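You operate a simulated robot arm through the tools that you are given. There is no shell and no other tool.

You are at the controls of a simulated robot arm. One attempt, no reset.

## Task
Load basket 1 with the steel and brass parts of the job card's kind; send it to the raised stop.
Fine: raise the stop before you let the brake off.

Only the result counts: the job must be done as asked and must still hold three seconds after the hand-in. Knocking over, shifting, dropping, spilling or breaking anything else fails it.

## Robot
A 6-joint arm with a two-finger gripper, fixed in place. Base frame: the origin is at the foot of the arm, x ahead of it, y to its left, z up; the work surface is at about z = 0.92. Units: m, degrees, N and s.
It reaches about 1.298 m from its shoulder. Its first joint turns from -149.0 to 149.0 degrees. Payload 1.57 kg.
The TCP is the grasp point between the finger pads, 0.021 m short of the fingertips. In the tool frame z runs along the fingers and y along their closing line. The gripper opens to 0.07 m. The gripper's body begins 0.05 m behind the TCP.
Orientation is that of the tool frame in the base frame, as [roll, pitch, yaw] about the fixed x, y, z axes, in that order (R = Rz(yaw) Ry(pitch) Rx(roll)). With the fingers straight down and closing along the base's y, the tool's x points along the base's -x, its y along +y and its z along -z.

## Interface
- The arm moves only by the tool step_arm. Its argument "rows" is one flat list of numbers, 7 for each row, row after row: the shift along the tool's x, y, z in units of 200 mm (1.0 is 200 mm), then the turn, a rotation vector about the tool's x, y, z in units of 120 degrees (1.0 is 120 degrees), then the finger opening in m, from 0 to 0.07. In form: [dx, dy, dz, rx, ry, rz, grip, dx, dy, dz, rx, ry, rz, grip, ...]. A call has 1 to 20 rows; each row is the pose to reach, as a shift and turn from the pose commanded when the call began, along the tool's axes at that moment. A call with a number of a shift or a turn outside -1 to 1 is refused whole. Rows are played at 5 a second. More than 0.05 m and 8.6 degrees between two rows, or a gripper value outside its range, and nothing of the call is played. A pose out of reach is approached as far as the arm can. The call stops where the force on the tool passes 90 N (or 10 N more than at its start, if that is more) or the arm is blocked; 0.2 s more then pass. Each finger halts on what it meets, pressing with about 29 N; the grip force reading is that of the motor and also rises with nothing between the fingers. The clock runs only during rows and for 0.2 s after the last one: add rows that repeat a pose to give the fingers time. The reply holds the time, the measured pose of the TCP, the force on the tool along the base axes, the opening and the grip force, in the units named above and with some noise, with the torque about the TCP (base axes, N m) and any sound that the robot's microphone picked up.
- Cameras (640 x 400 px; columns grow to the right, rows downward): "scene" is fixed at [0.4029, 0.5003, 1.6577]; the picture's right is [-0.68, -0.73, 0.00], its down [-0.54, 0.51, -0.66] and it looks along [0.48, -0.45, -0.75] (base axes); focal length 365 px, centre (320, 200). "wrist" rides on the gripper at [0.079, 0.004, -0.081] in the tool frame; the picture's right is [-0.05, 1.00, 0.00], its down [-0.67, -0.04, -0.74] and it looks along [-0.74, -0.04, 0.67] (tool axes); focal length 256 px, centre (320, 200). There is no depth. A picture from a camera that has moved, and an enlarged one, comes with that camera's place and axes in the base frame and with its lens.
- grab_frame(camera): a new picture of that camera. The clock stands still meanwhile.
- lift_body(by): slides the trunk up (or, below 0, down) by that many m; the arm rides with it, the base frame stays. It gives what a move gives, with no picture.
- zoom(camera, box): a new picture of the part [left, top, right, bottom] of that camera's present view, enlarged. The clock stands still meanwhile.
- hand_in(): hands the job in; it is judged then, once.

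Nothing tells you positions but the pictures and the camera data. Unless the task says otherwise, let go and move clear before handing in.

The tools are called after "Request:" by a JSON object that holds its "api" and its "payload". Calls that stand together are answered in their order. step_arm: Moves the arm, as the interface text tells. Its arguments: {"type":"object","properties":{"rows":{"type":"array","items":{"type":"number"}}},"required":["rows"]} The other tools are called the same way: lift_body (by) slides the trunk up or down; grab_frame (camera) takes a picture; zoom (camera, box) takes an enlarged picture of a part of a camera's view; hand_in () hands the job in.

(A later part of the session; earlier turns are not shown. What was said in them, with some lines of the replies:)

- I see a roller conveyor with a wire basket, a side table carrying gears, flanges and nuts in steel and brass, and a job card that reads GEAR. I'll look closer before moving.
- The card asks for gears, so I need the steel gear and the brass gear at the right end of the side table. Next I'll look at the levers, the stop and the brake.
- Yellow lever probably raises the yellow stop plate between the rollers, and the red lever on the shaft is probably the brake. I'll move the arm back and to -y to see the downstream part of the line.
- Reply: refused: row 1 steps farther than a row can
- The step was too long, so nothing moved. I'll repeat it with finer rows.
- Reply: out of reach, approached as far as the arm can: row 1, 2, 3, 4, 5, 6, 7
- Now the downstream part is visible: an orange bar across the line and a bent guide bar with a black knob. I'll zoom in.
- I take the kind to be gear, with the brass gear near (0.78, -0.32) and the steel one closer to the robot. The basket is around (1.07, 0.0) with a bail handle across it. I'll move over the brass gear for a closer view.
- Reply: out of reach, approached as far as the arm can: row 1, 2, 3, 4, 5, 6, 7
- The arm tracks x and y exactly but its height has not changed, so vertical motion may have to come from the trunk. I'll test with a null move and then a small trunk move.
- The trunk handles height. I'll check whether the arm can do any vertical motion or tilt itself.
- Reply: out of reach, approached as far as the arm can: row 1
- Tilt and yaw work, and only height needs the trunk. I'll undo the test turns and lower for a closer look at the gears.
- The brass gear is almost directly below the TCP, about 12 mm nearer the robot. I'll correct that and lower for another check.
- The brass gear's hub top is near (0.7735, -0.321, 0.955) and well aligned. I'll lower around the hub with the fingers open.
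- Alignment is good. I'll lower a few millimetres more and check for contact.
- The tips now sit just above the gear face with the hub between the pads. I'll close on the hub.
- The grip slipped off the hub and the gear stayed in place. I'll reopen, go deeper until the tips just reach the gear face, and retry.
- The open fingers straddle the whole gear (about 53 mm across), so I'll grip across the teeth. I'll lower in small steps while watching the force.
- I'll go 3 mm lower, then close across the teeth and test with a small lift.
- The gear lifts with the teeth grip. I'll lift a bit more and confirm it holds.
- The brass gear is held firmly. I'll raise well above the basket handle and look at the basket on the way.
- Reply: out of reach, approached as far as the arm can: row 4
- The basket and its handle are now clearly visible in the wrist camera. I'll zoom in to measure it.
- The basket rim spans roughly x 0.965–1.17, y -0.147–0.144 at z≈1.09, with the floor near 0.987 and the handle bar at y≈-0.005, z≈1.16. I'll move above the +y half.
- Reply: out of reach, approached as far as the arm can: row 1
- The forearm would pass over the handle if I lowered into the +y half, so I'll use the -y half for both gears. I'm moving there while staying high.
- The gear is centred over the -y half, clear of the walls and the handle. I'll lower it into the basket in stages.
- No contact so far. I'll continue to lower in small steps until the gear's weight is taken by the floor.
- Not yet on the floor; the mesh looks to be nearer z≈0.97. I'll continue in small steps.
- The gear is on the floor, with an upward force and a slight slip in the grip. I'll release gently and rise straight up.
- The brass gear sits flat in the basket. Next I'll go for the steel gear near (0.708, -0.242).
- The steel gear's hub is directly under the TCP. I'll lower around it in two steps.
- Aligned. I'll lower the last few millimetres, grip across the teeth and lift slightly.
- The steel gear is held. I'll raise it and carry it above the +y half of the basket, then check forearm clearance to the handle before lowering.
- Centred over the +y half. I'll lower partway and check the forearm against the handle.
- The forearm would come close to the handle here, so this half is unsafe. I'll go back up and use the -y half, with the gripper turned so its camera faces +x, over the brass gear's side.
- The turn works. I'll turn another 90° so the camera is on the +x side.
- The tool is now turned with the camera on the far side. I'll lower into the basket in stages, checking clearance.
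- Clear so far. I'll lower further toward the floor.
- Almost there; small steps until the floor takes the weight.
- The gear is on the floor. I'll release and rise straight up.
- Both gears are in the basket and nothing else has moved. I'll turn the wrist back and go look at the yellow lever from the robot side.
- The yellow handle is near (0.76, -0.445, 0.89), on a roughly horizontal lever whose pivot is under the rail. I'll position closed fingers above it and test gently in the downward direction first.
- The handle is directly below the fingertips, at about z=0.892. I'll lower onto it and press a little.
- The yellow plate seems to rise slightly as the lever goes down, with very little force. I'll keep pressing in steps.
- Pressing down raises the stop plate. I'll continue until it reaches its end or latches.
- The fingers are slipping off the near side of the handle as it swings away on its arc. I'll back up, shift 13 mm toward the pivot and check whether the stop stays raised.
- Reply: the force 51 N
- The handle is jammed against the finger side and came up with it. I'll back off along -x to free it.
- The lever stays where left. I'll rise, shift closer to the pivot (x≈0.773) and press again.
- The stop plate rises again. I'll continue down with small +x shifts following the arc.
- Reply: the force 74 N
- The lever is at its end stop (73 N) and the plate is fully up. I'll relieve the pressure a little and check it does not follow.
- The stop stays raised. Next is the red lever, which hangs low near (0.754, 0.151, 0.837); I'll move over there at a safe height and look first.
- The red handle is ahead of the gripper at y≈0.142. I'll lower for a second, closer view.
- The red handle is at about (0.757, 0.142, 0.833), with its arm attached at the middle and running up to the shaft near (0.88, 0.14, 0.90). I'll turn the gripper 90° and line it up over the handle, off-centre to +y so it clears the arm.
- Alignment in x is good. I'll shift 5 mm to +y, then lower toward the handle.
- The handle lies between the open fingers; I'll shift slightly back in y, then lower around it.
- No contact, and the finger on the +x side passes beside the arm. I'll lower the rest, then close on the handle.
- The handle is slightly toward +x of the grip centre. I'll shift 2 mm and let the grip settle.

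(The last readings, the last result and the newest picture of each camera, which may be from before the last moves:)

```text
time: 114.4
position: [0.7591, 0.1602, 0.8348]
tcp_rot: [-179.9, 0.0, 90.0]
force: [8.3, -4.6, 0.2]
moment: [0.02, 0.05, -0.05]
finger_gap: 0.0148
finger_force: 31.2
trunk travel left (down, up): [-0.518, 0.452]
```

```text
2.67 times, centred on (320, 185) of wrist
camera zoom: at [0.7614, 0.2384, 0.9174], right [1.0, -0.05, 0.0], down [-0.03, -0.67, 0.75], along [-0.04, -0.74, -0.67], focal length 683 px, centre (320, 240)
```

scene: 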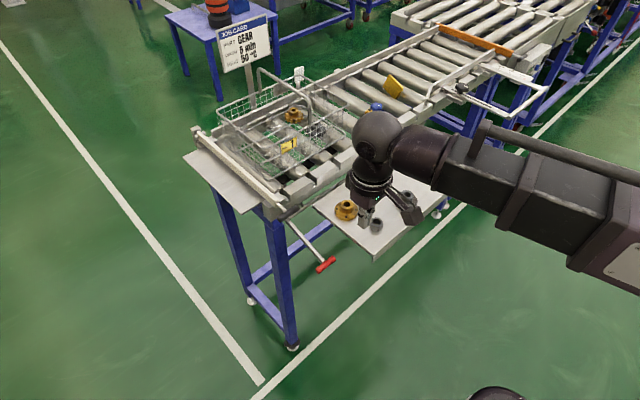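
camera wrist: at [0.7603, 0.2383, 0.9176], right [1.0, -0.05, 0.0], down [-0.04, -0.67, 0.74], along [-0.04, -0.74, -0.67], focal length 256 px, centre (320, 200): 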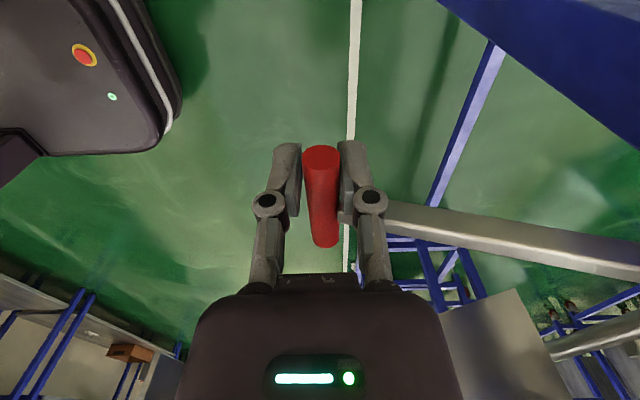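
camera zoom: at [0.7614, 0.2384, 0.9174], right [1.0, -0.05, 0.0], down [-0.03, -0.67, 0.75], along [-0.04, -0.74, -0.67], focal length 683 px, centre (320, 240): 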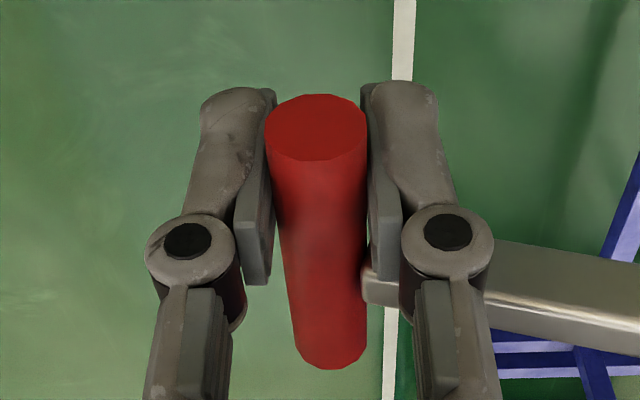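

The handle is gripped. I'll lift it along its arc in small steps (up with the trunk, slightly toward -x with the arm), watching the forces and the basket.

Request:
{"api": "lift_body", "payload": {"by": 0.006}}

Request:
{"api": "step_arm", "payload": {"rows": [0, -0.015, 0, 0, 0, 0, 0.005]}}

Request:
{"api": "zoom", "payload": {"camera": "scene", "box": [200, 60, 420, 290]}}

Request:
{"api": "zoom", "payload": {"camera": "wrist", "box": [220, 110, 420, 260]}}

```text
time: 115.0
position: [0.7573, 0.1601, 0.8433]
tcp_rot: [-180.0, 0.1, 90.0]
force: [-7.9, -5.0, -3.3]
moment: [-0.06, 0.03, -0.03]
finger_gap: 0.0145
finger_force: 31.9
trunk travel left (down, up): [-0.524, 0.446]
```

```text
time: 115.3
position: [0.7567, 0.1598, 0.8421]
tcp_rot: [180.0, 0.0, 90.0]
force: [2.8, -8.6, -0.9]
moment: [-0.11, -0.07, 0.04]
finger_gap: 0.0148
finger_force: 32.3
trunk travel left (down, up): [-0.524, 0.446]
```

```text
1.74 times, centred on (310, 175) of scene
camera zoom: at [0.4029, 0.5003, 1.6577], right [-0.68, -0.73, 0.0], down [-0.54, 0.51, -0.66], along [0.48, -0.45, -0.75], focal length 635 px, centre (337, 244)
```

zoom: 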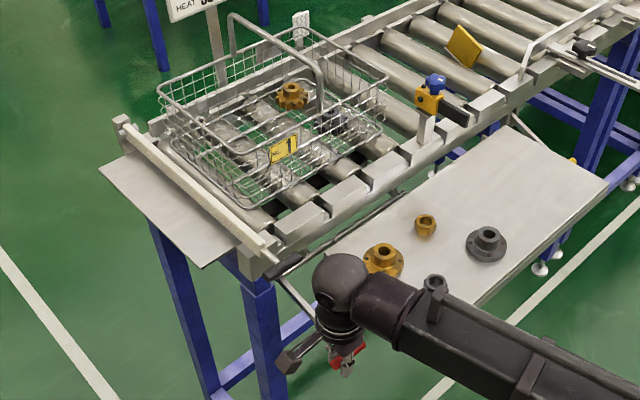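

```text
2.67 times, centred on (320, 185) of wrist
camera zoom: at [0.7595, 0.2382, 0.9238], right [1.0, -0.05, 0.0], down [-0.04, -0.67, 0.75], along [-0.04, -0.74, -0.67], focal length 683 px, centre (320, 240)
```

zoom: 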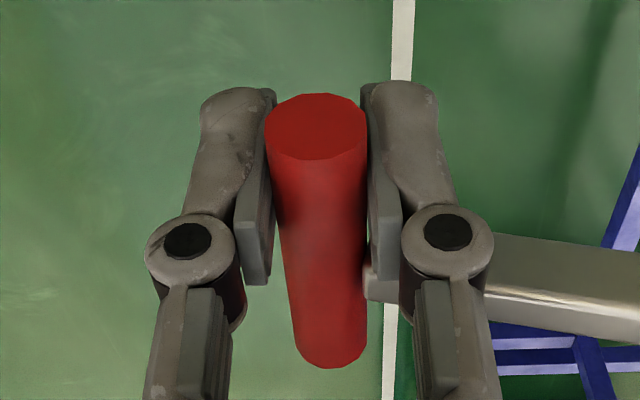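

The lever follows easily with low forces. I'll continue lifting.

Request:
{"api": "lift_body", "payload": {"by": 0.008}}

Request:
{"api": "step_arm", "payload": {"rows": [0, -0.015, 0, 0, 0, 0, 0.005]}}

Request:
{"api": "lift_body", "payload": {"by": 0.01}}

Request:
{"api": "step_arm", "payload": {"rows": [0, -0.014, 0, 0, 0, 0, 0.005]}}

Request:
{"api": "zoom", "payload": {"camera": "scene", "box": [200, 60, 420, 290]}}

```text
time: 115.9
position: [0.755, 0.1594, 0.8511]
tcp_rot: [179.9, 0.0, 90.0]
force: [-3.0, -11.6, -1.0]
moment: [-0.22, -0.14, -0.03]
finger_gap: 0.0148
finger_force: 31.8
trunk travel left (down, up): [-0.532, 0.438]
```

```text
time: 116.3
position: [0.7544, 0.1595, 0.852]
tcp_rot: [179.8, 0.0, 90.0]
force: [11.8, -8.1, 2.5]
moment: [-0.65, -0.14, -0.01]
finger_gap: 0.0145
finger_force: 32.3
trunk travel left (down, up): [-0.532, 0.438]
```

```text
time: 116.9
position: [0.7528, 0.1596, 0.8607]
tcp_rot: [-179.9, -0.1, 90.1]
force: [8.7, -7.7, 2.5]
moment: [0.2, -0.16, 0.01]
finger_gap: 0.0148
finger_force: 31.8
trunk travel left (down, up): [-0.542, 0.428]
```

```text
time: 117.3
position: [0.754, 0.1589, 0.8595]
tcp_rot: [179.9, -0.2, 90.1]
force: [21.2, -1.3, 3.6]
moment: [-0.07, -0.22, -0.07]
finger_gap: 0.0147
finger_force: 32.1
trunk travel left (down, up): [-0.542, 0.428]
```

```text
1.74 times, centred on (310, 175) of scene
camera zoom: at [0.4029, 0.5003, 1.6577], right [-0.68, -0.73, 0.0], down [-0.54, 0.51, -0.66], along [0.48, -0.45, -0.75], focal length 635 px, centre (337, 244)
```

zoom: 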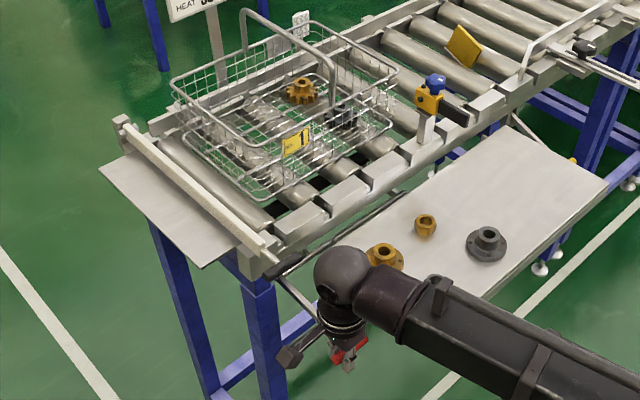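

The basket has started rolling toward the stop, so the brake is coming off. I'll keep lifting to the lever's end without further -x shift.

Request:
{"api": "lift_body", "payload": {"by": 0.01}}

Request:
{"api": "zoom", "payload": {"camera": "scene", "box": [200, 60, 420, 290]}}

Request:
{"api": "lift_body", "payload": {"by": 0.01}}

Request:
{"api": "zoom", "payload": {"camera": "scene", "box": [200, 60, 420, 290]}}

```text
time: 117.9
position: [0.7522, 0.1588, 0.8699]
tcp_rot: [-180.0, 0.0, 90.0]
force: [20.1, -2.6, 3.0]
moment: [0.33, -0.17, -0.04]
finger_gap: 0.0149
finger_force: 32.3
trunk travel left (down, up): [-0.552, 0.418]
```

```text
1.74 times, centred on (310, 175) of scene
camera zoom: at [0.4029, 0.5003, 1.6577], right [-0.68, -0.73, 0.0], down [-0.54, 0.51, -0.66], along [0.48, -0.45, -0.75], focal length 635 px, centre (337, 244)
```

zoom: 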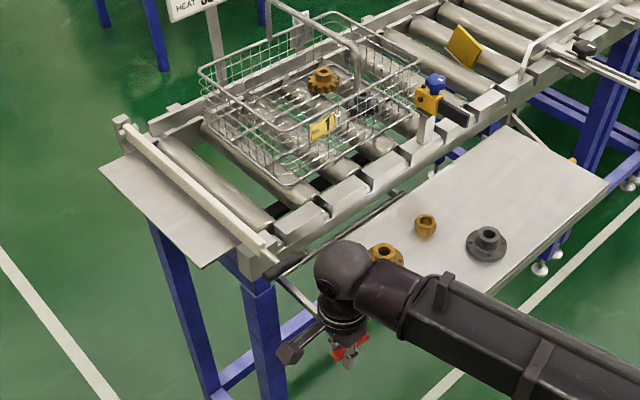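

```text
time: 118.5
position: [0.7522, 0.1588, 0.8796]
tcp_rot: [-179.9, 0.0, 90.0]
force: [18.3, -2.1, 0.8]
moment: [0.27, -0.18, -0.03]
finger_gap: 0.0148
finger_force: 32.2
trunk travel left (down, up): [-0.562, 0.408]
```

```text
1.74 times, centred on (310, 175) of scene
camera zoom: at [0.4029, 0.5003, 1.6577], right [-0.68, -0.73, 0.0], down [-0.54, 0.51, -0.66], along [0.48, -0.45, -0.75], focal length 635 px, centre (337, 244)
```

zoom: 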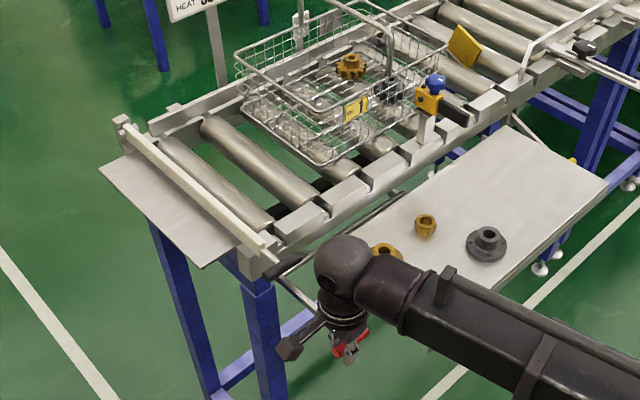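

The basket is rolling steadily with the lever partway up. I'll lift a bit more and watch it reach the stop.

Request:
{"api": "lift_body", "payload": {"by": 0.008}}

Request:
{"api": "zoom", "payload": {"camera": "scene", "box": [200, 30, 480, 260]}}

Request:
{"api": "step_arm", "payload": {"rows": [0, 0.008, 0, 0, 0, 0, 0.005, 0, 0.008, 0, 0, 0, 0, 0.005, 0, 0.008, 0, 0, 0, 0, 0.005]}}

Request:
{"api": "zoom", "payload": {"camera": "scene", "box": [200, 30, 480, 260]}}

```text
time: 119.0
position: [0.7517, 0.1596, 0.8871]
tcp_rot: [-179.8, 0.0, 90.1]
force: [8.7, -0.6, -20.2]
moment: [0.06, -0.03, -0.06]
finger_gap: 0.0152
finger_force: 31.5
trunk travel left (down, up): [-0.57, 0.4]
```

```text
1.74 times, centred on (340, 145) of scene
camera zoom: at [0.4029, 0.5003, 1.6577], right [-0.68, -0.73, 0.0], down [-0.54, 0.51, -0.66], along [0.48, -0.45, -0.75], focal length 635 px, centre (285, 296)
```

zoom: 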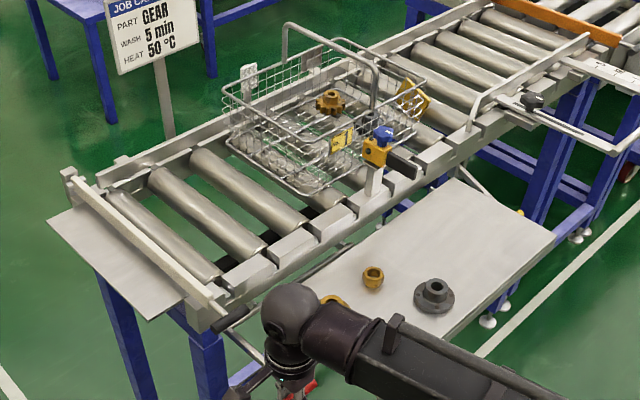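

```text
time: 119.8
position: [0.7526, 0.1593, 0.8878]
tcp_rot: [-179.8, 0.0, 90.2]
force: [-12.3, -3.5, -26.0]
moment: [-0.03, 0.01, 0.02]
finger_gap: 0.0152
finger_force: 32.4
trunk travel left (down, up): [-0.57, 0.4]
```

```text
1.74 times, centred on (340, 145) of scene
camera zoom: at [0.4029, 0.5003, 1.6577], right [-0.68, -0.73, 0.0], down [-0.54, 0.51, -0.66], along [0.48, -0.45, -0.75], focal length 635 px, centre (285, 296)
```

zoom: 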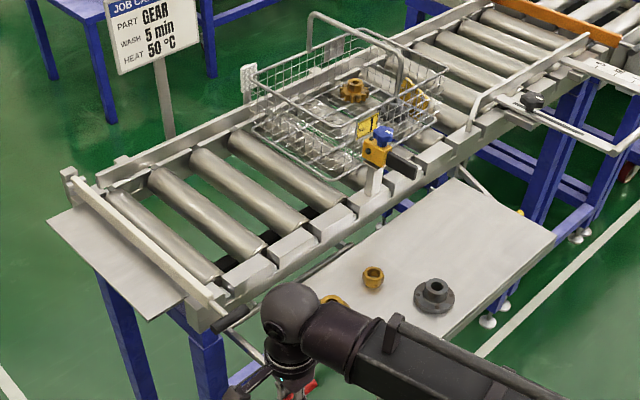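

The lever is at its upper end and the basket has nearly reached the yellow stop. I'll wait a moment and check.

Request:
{"api": "step_arm", "payload": {"rows": [0, 0, 0, 0, 0, 0, 0.005, 0, 0, 0, 0, 0, 0, 0.005, 0, 0, 0, 0, 0, 0, 0.005, 0, 0, 0, 0, 0, 0, 0.005, 0, 0, 0, 0, 0, 0, 0.005]}}

Request:
{"api": "zoom", "payload": {"camera": "scene", "box": [260, 30, 460, 180]}}

Request:
{"api": "step_arm", "payload": {"rows": [0, 0, 0, 0, 0, 0, 0.005, 0, 0, 0, 0, 0, 0, 0.005, 0, 0, 0, 0, 0, 0, 0.005, 0, 0, 0, 0, 0, 0, 0.005, 0, 0, 0, 0, 0, 0, 0.005]}}

Request:
{"api": "zoom", "payload": {"camera": "scene", "box": [260, 30, 460, 180]}}

```text
time: 121.0
position: [0.7523, 0.159, 0.8884]
tcp_rot: [-179.7, -0.1, 90.1]
force: [-21.6, -4.0, -25.1]
moment: [0.07, 0.11, 0.01]
finger_gap: 0.015
finger_force: 31.7
trunk travel left (down, up): [-0.57, 0.4]
```

```text
2.67 times, centred on (360, 105) of scene
camera zoom: at [0.4029, 0.5003, 1.6577], right [-0.68, -0.73, 0.0], down [-0.54, 0.51, -0.66], along [0.48, -0.45, -0.75], focal length 973 px, centre (213, 453)
```

zoom: 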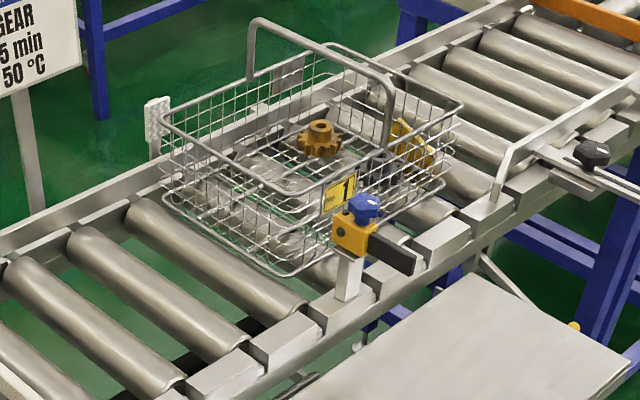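

```text
time: 122.2
position: [0.7509, 0.1599, 0.8884]
tcp_rot: [-179.9, -0.1, 90.1]
force: [-22.7, -1.7, -24.8]
moment: [0.05, 0.12, -0.01]
finger_gap: 0.0151
finger_force: 32.0
trunk travel left (down, up): [-0.57, 0.4]
```

```text
2.67 times, centred on (360, 105) of scene
camera zoom: at [0.4029, 0.5003, 1.6577], right [-0.68, -0.73, 0.0], down [-0.54, 0.51, -0.66], along [0.48, -0.45, -0.75], focal length 973 px, centre (213, 453)
```

zoom: 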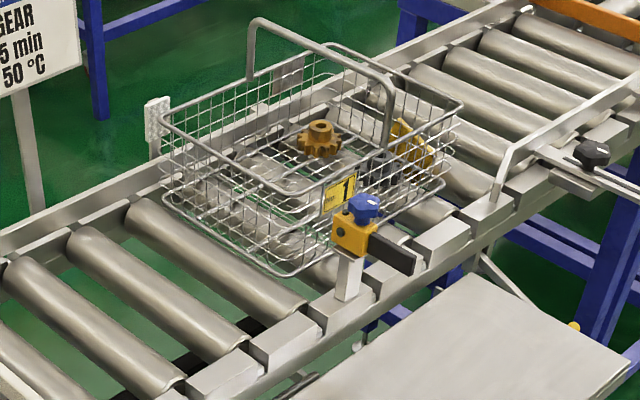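

The basket has come to rest against the raised stop with both gears aboard. I'll relieve the load on the red lever, open the fingers and check that it stays up.

Request:
{"api": "lift_body", "payload": {"by": -0.002}}

Request:
{"api": "step_arm", "payload": {"rows": [0, -0.008, 0, 0, 0, 0, 0.015, 0, -0.008, 0, 0, 0, 0, 0.025, 0, -0.008, 0, 0, 0, 0, 0.035, 0, -0.008, 0, 0, 0, 0, 0.045, 0, -0.008, 0, 0, 0, 0, 0.05]}}

Request:
{"api": "grab_frame", "payload": {"camera": "wrist"}}

Request:
{"api": "grab_frame", "payload": {"camera": "scene"}}

```text
time: 122.8
position: [0.7521, 0.1593, 0.8882]
tcp_rot: [179.9, 0.1, 90.2]
force: [-15.5, 0.2, 1.3]
moment: [-0.5, 0.01, -0.03]
finger_gap: 0.0153
finger_force: 31.9
trunk travel left (down, up): [-0.568, 0.402]
```

```text
time: 124.0
position: [0.7524, 0.1595, 0.8863]
tcp_rot: [180.0, -0.2, 90.1]
force: [0.2, -0.1, 1.1]
moment: [0.03, 0.0, 0.02]
finger_gap: 0.0497
finger_force: 0.1
trunk travel left (down, up): [-0.568, 0.402]
```

```text
taken
camera wrist: at [0.7542, 0.238, 0.968], right [1.0, -0.05, 0.0], down [-0.03, -0.67, 0.74], along [-0.04, -0.74, -0.67], focal length 256 px, centre (320, 200)
```

wrist: 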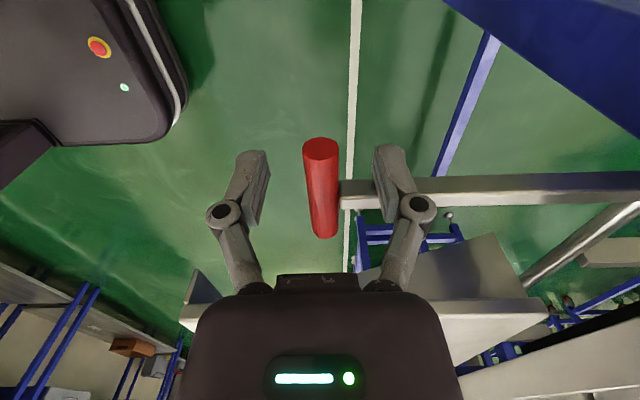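

```text
taken
```

scene: 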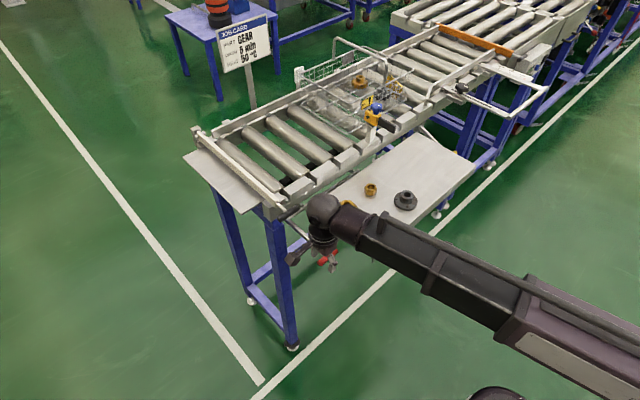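

The lever stays up and the fingers are free. I'll rise straight up clear of everything.

Request:
{"api": "lift_body", "payload": {"by": 0.03}}

Request:
{"api": "lift_body", "payload": {"by": 0.2}}

Request:
{"api": "step_arm", "payload": {"rows": [0, -0.15, 0, 0, 0, 0, 0.05, 0, -0.35, 0, 0, 0, 0, 0.05, 0, -0.55, 0, 0, 0, 0, 0.05, 0, -0.75, 0, 0, 0, 0, 0.05]}}

Request:
{"api": "grab_frame", "payload": {"camera": "scene"}}

Request:
{"api": "zoom", "payload": {"camera": "scene", "box": [260, 30, 460, 180]}}

Request:
{"api": "zoom", "payload": {"camera": "scene", "box": [250, 150, 480, 290]}}

```text
time: 124.7
position: [0.7509, 0.1585, 0.9167]
tcp_rot: [-179.9, 0.0, 89.9]
force: [0.2, 0.8, 0.2]
moment: [0.01, -0.01, 0.0]
finger_gap: 0.0499
finger_force: 0.0
trunk travel left (down, up): [-0.598, 0.372]
```

```text
time: 126.9
position: [0.7516, 0.1586, 1.116]
tcp_rot: [-180.0, 0.0, 90.1]
force: [0.8, -0.6, 0.4]
moment: [0.03, 0.0, 0.04]
finger_gap: 0.0503
finger_force: 0.1
trunk travel left (down, up): [-0.798, 0.172]
```

```text
time: 127.9
position: [0.6012, 0.1621, 1.1151]
tcp_rot: [-180.0, 0.0, 90.0]
force: [0.4, 0.7, 0.3]
moment: [0.0, -0.06, -0.01]
finger_gap: 0.0499
finger_force: 0.0
trunk travel left (down, up): [-0.798, 0.172]
```

```text
taken
```

scene: 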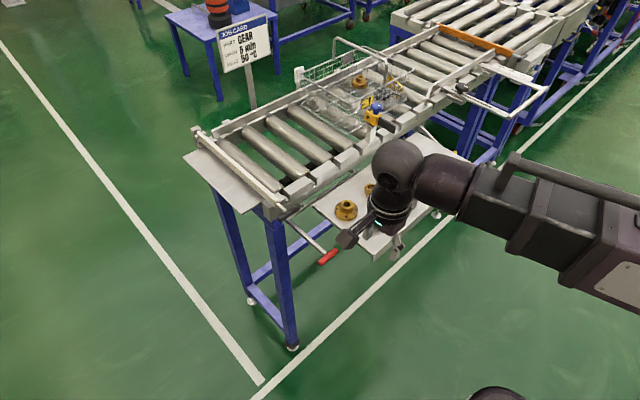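

```text
2.67 times, centred on (360, 105) of scene
camera zoom: at [0.4029, 0.5003, 1.6577], right [-0.68, -0.73, 0.0], down [-0.54, 0.51, -0.66], along [0.48, -0.45, -0.75], focal length 973 px, centre (213, 453)
```

zoom: 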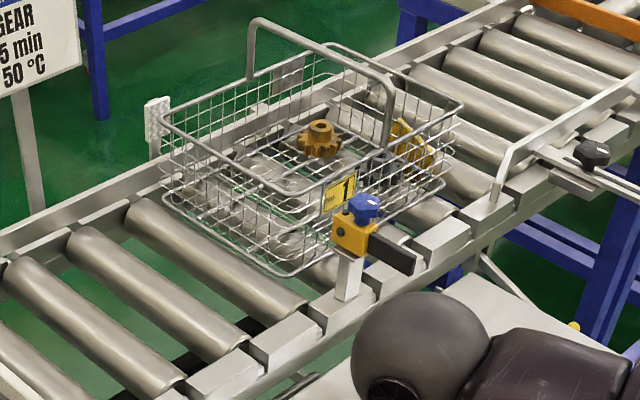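

```text
2.78 times, centred on (365, 220) of scene
camera zoom: at [0.4029, 0.5003, 1.6577], right [-0.68, -0.73, 0.0], down [-0.54, 0.51, -0.66], along [0.48, -0.45, -0.75], focal length 1016 px, centre (195, 144)
```

zoom: 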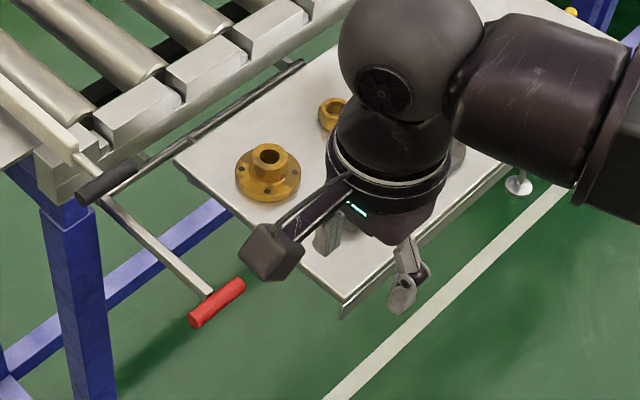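

The basket rests at the raised stop and the levers have stayed where I left them. I'll check both gears once more before handing in.

Request:
{"api": "zoom", "payload": {"camera": "scene", "box": [335, 60, 425, 120]}}

```text
6.67 times, centred on (380, 90) of scene
camera zoom: at [0.4029, 0.5003, 1.6577], right [-0.68, -0.73, 0.0], down [-0.54, 0.51, -0.66], along [0.48, -0.45, -0.75], focal length 2433 px, centre (-80, 933)
```

zoom: 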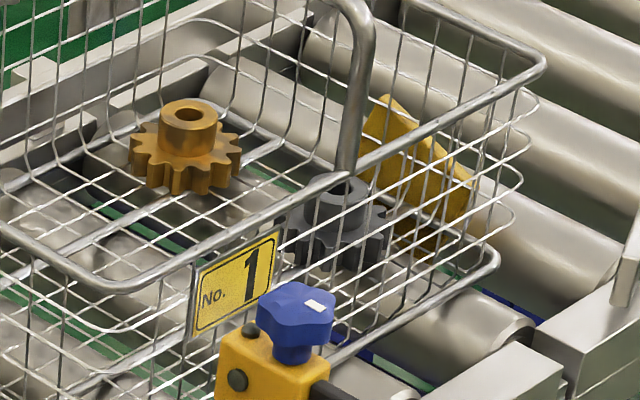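

Both gears sit flat in basket 1, the basket rests against the raised yellow stop, and the arm is clear with nothing in the gripper. I'm handing in.

Request:
{"api": "hand_in", "payload": {}}

```text
The job is handed in.
```

Basket 1 now holds the steel gear and the brass gear, the parts the job card asks for, and it rests against the raised yellow stop. I handed the job in, but no result has come back yet.

- **Order:** I raised the stop with the yellow lever first. Only then did I lift the red lever to let the brake off. The basket rolled down on its own and showed no movement after it reached the stop.
- **Levers:** both stayed where I left them after I let go.
- **Gears:** my first grip on the brass gear slipped off its hub. It did not fall or shift noticeably, and I picked it up by the teeth instead. Both gears were flat in the basket when I last looked.
- **Yellow lever:** my fingers jammed against the handle partway through. I backed off, freed it and pressed it down again until it reached its end stop.
- **Other parts:** I did not touch the flanges, the nuts, the post with the blue knob or the guide rail. They looked unchanged wherever the last pictures showed them; the arm hid part of the table.
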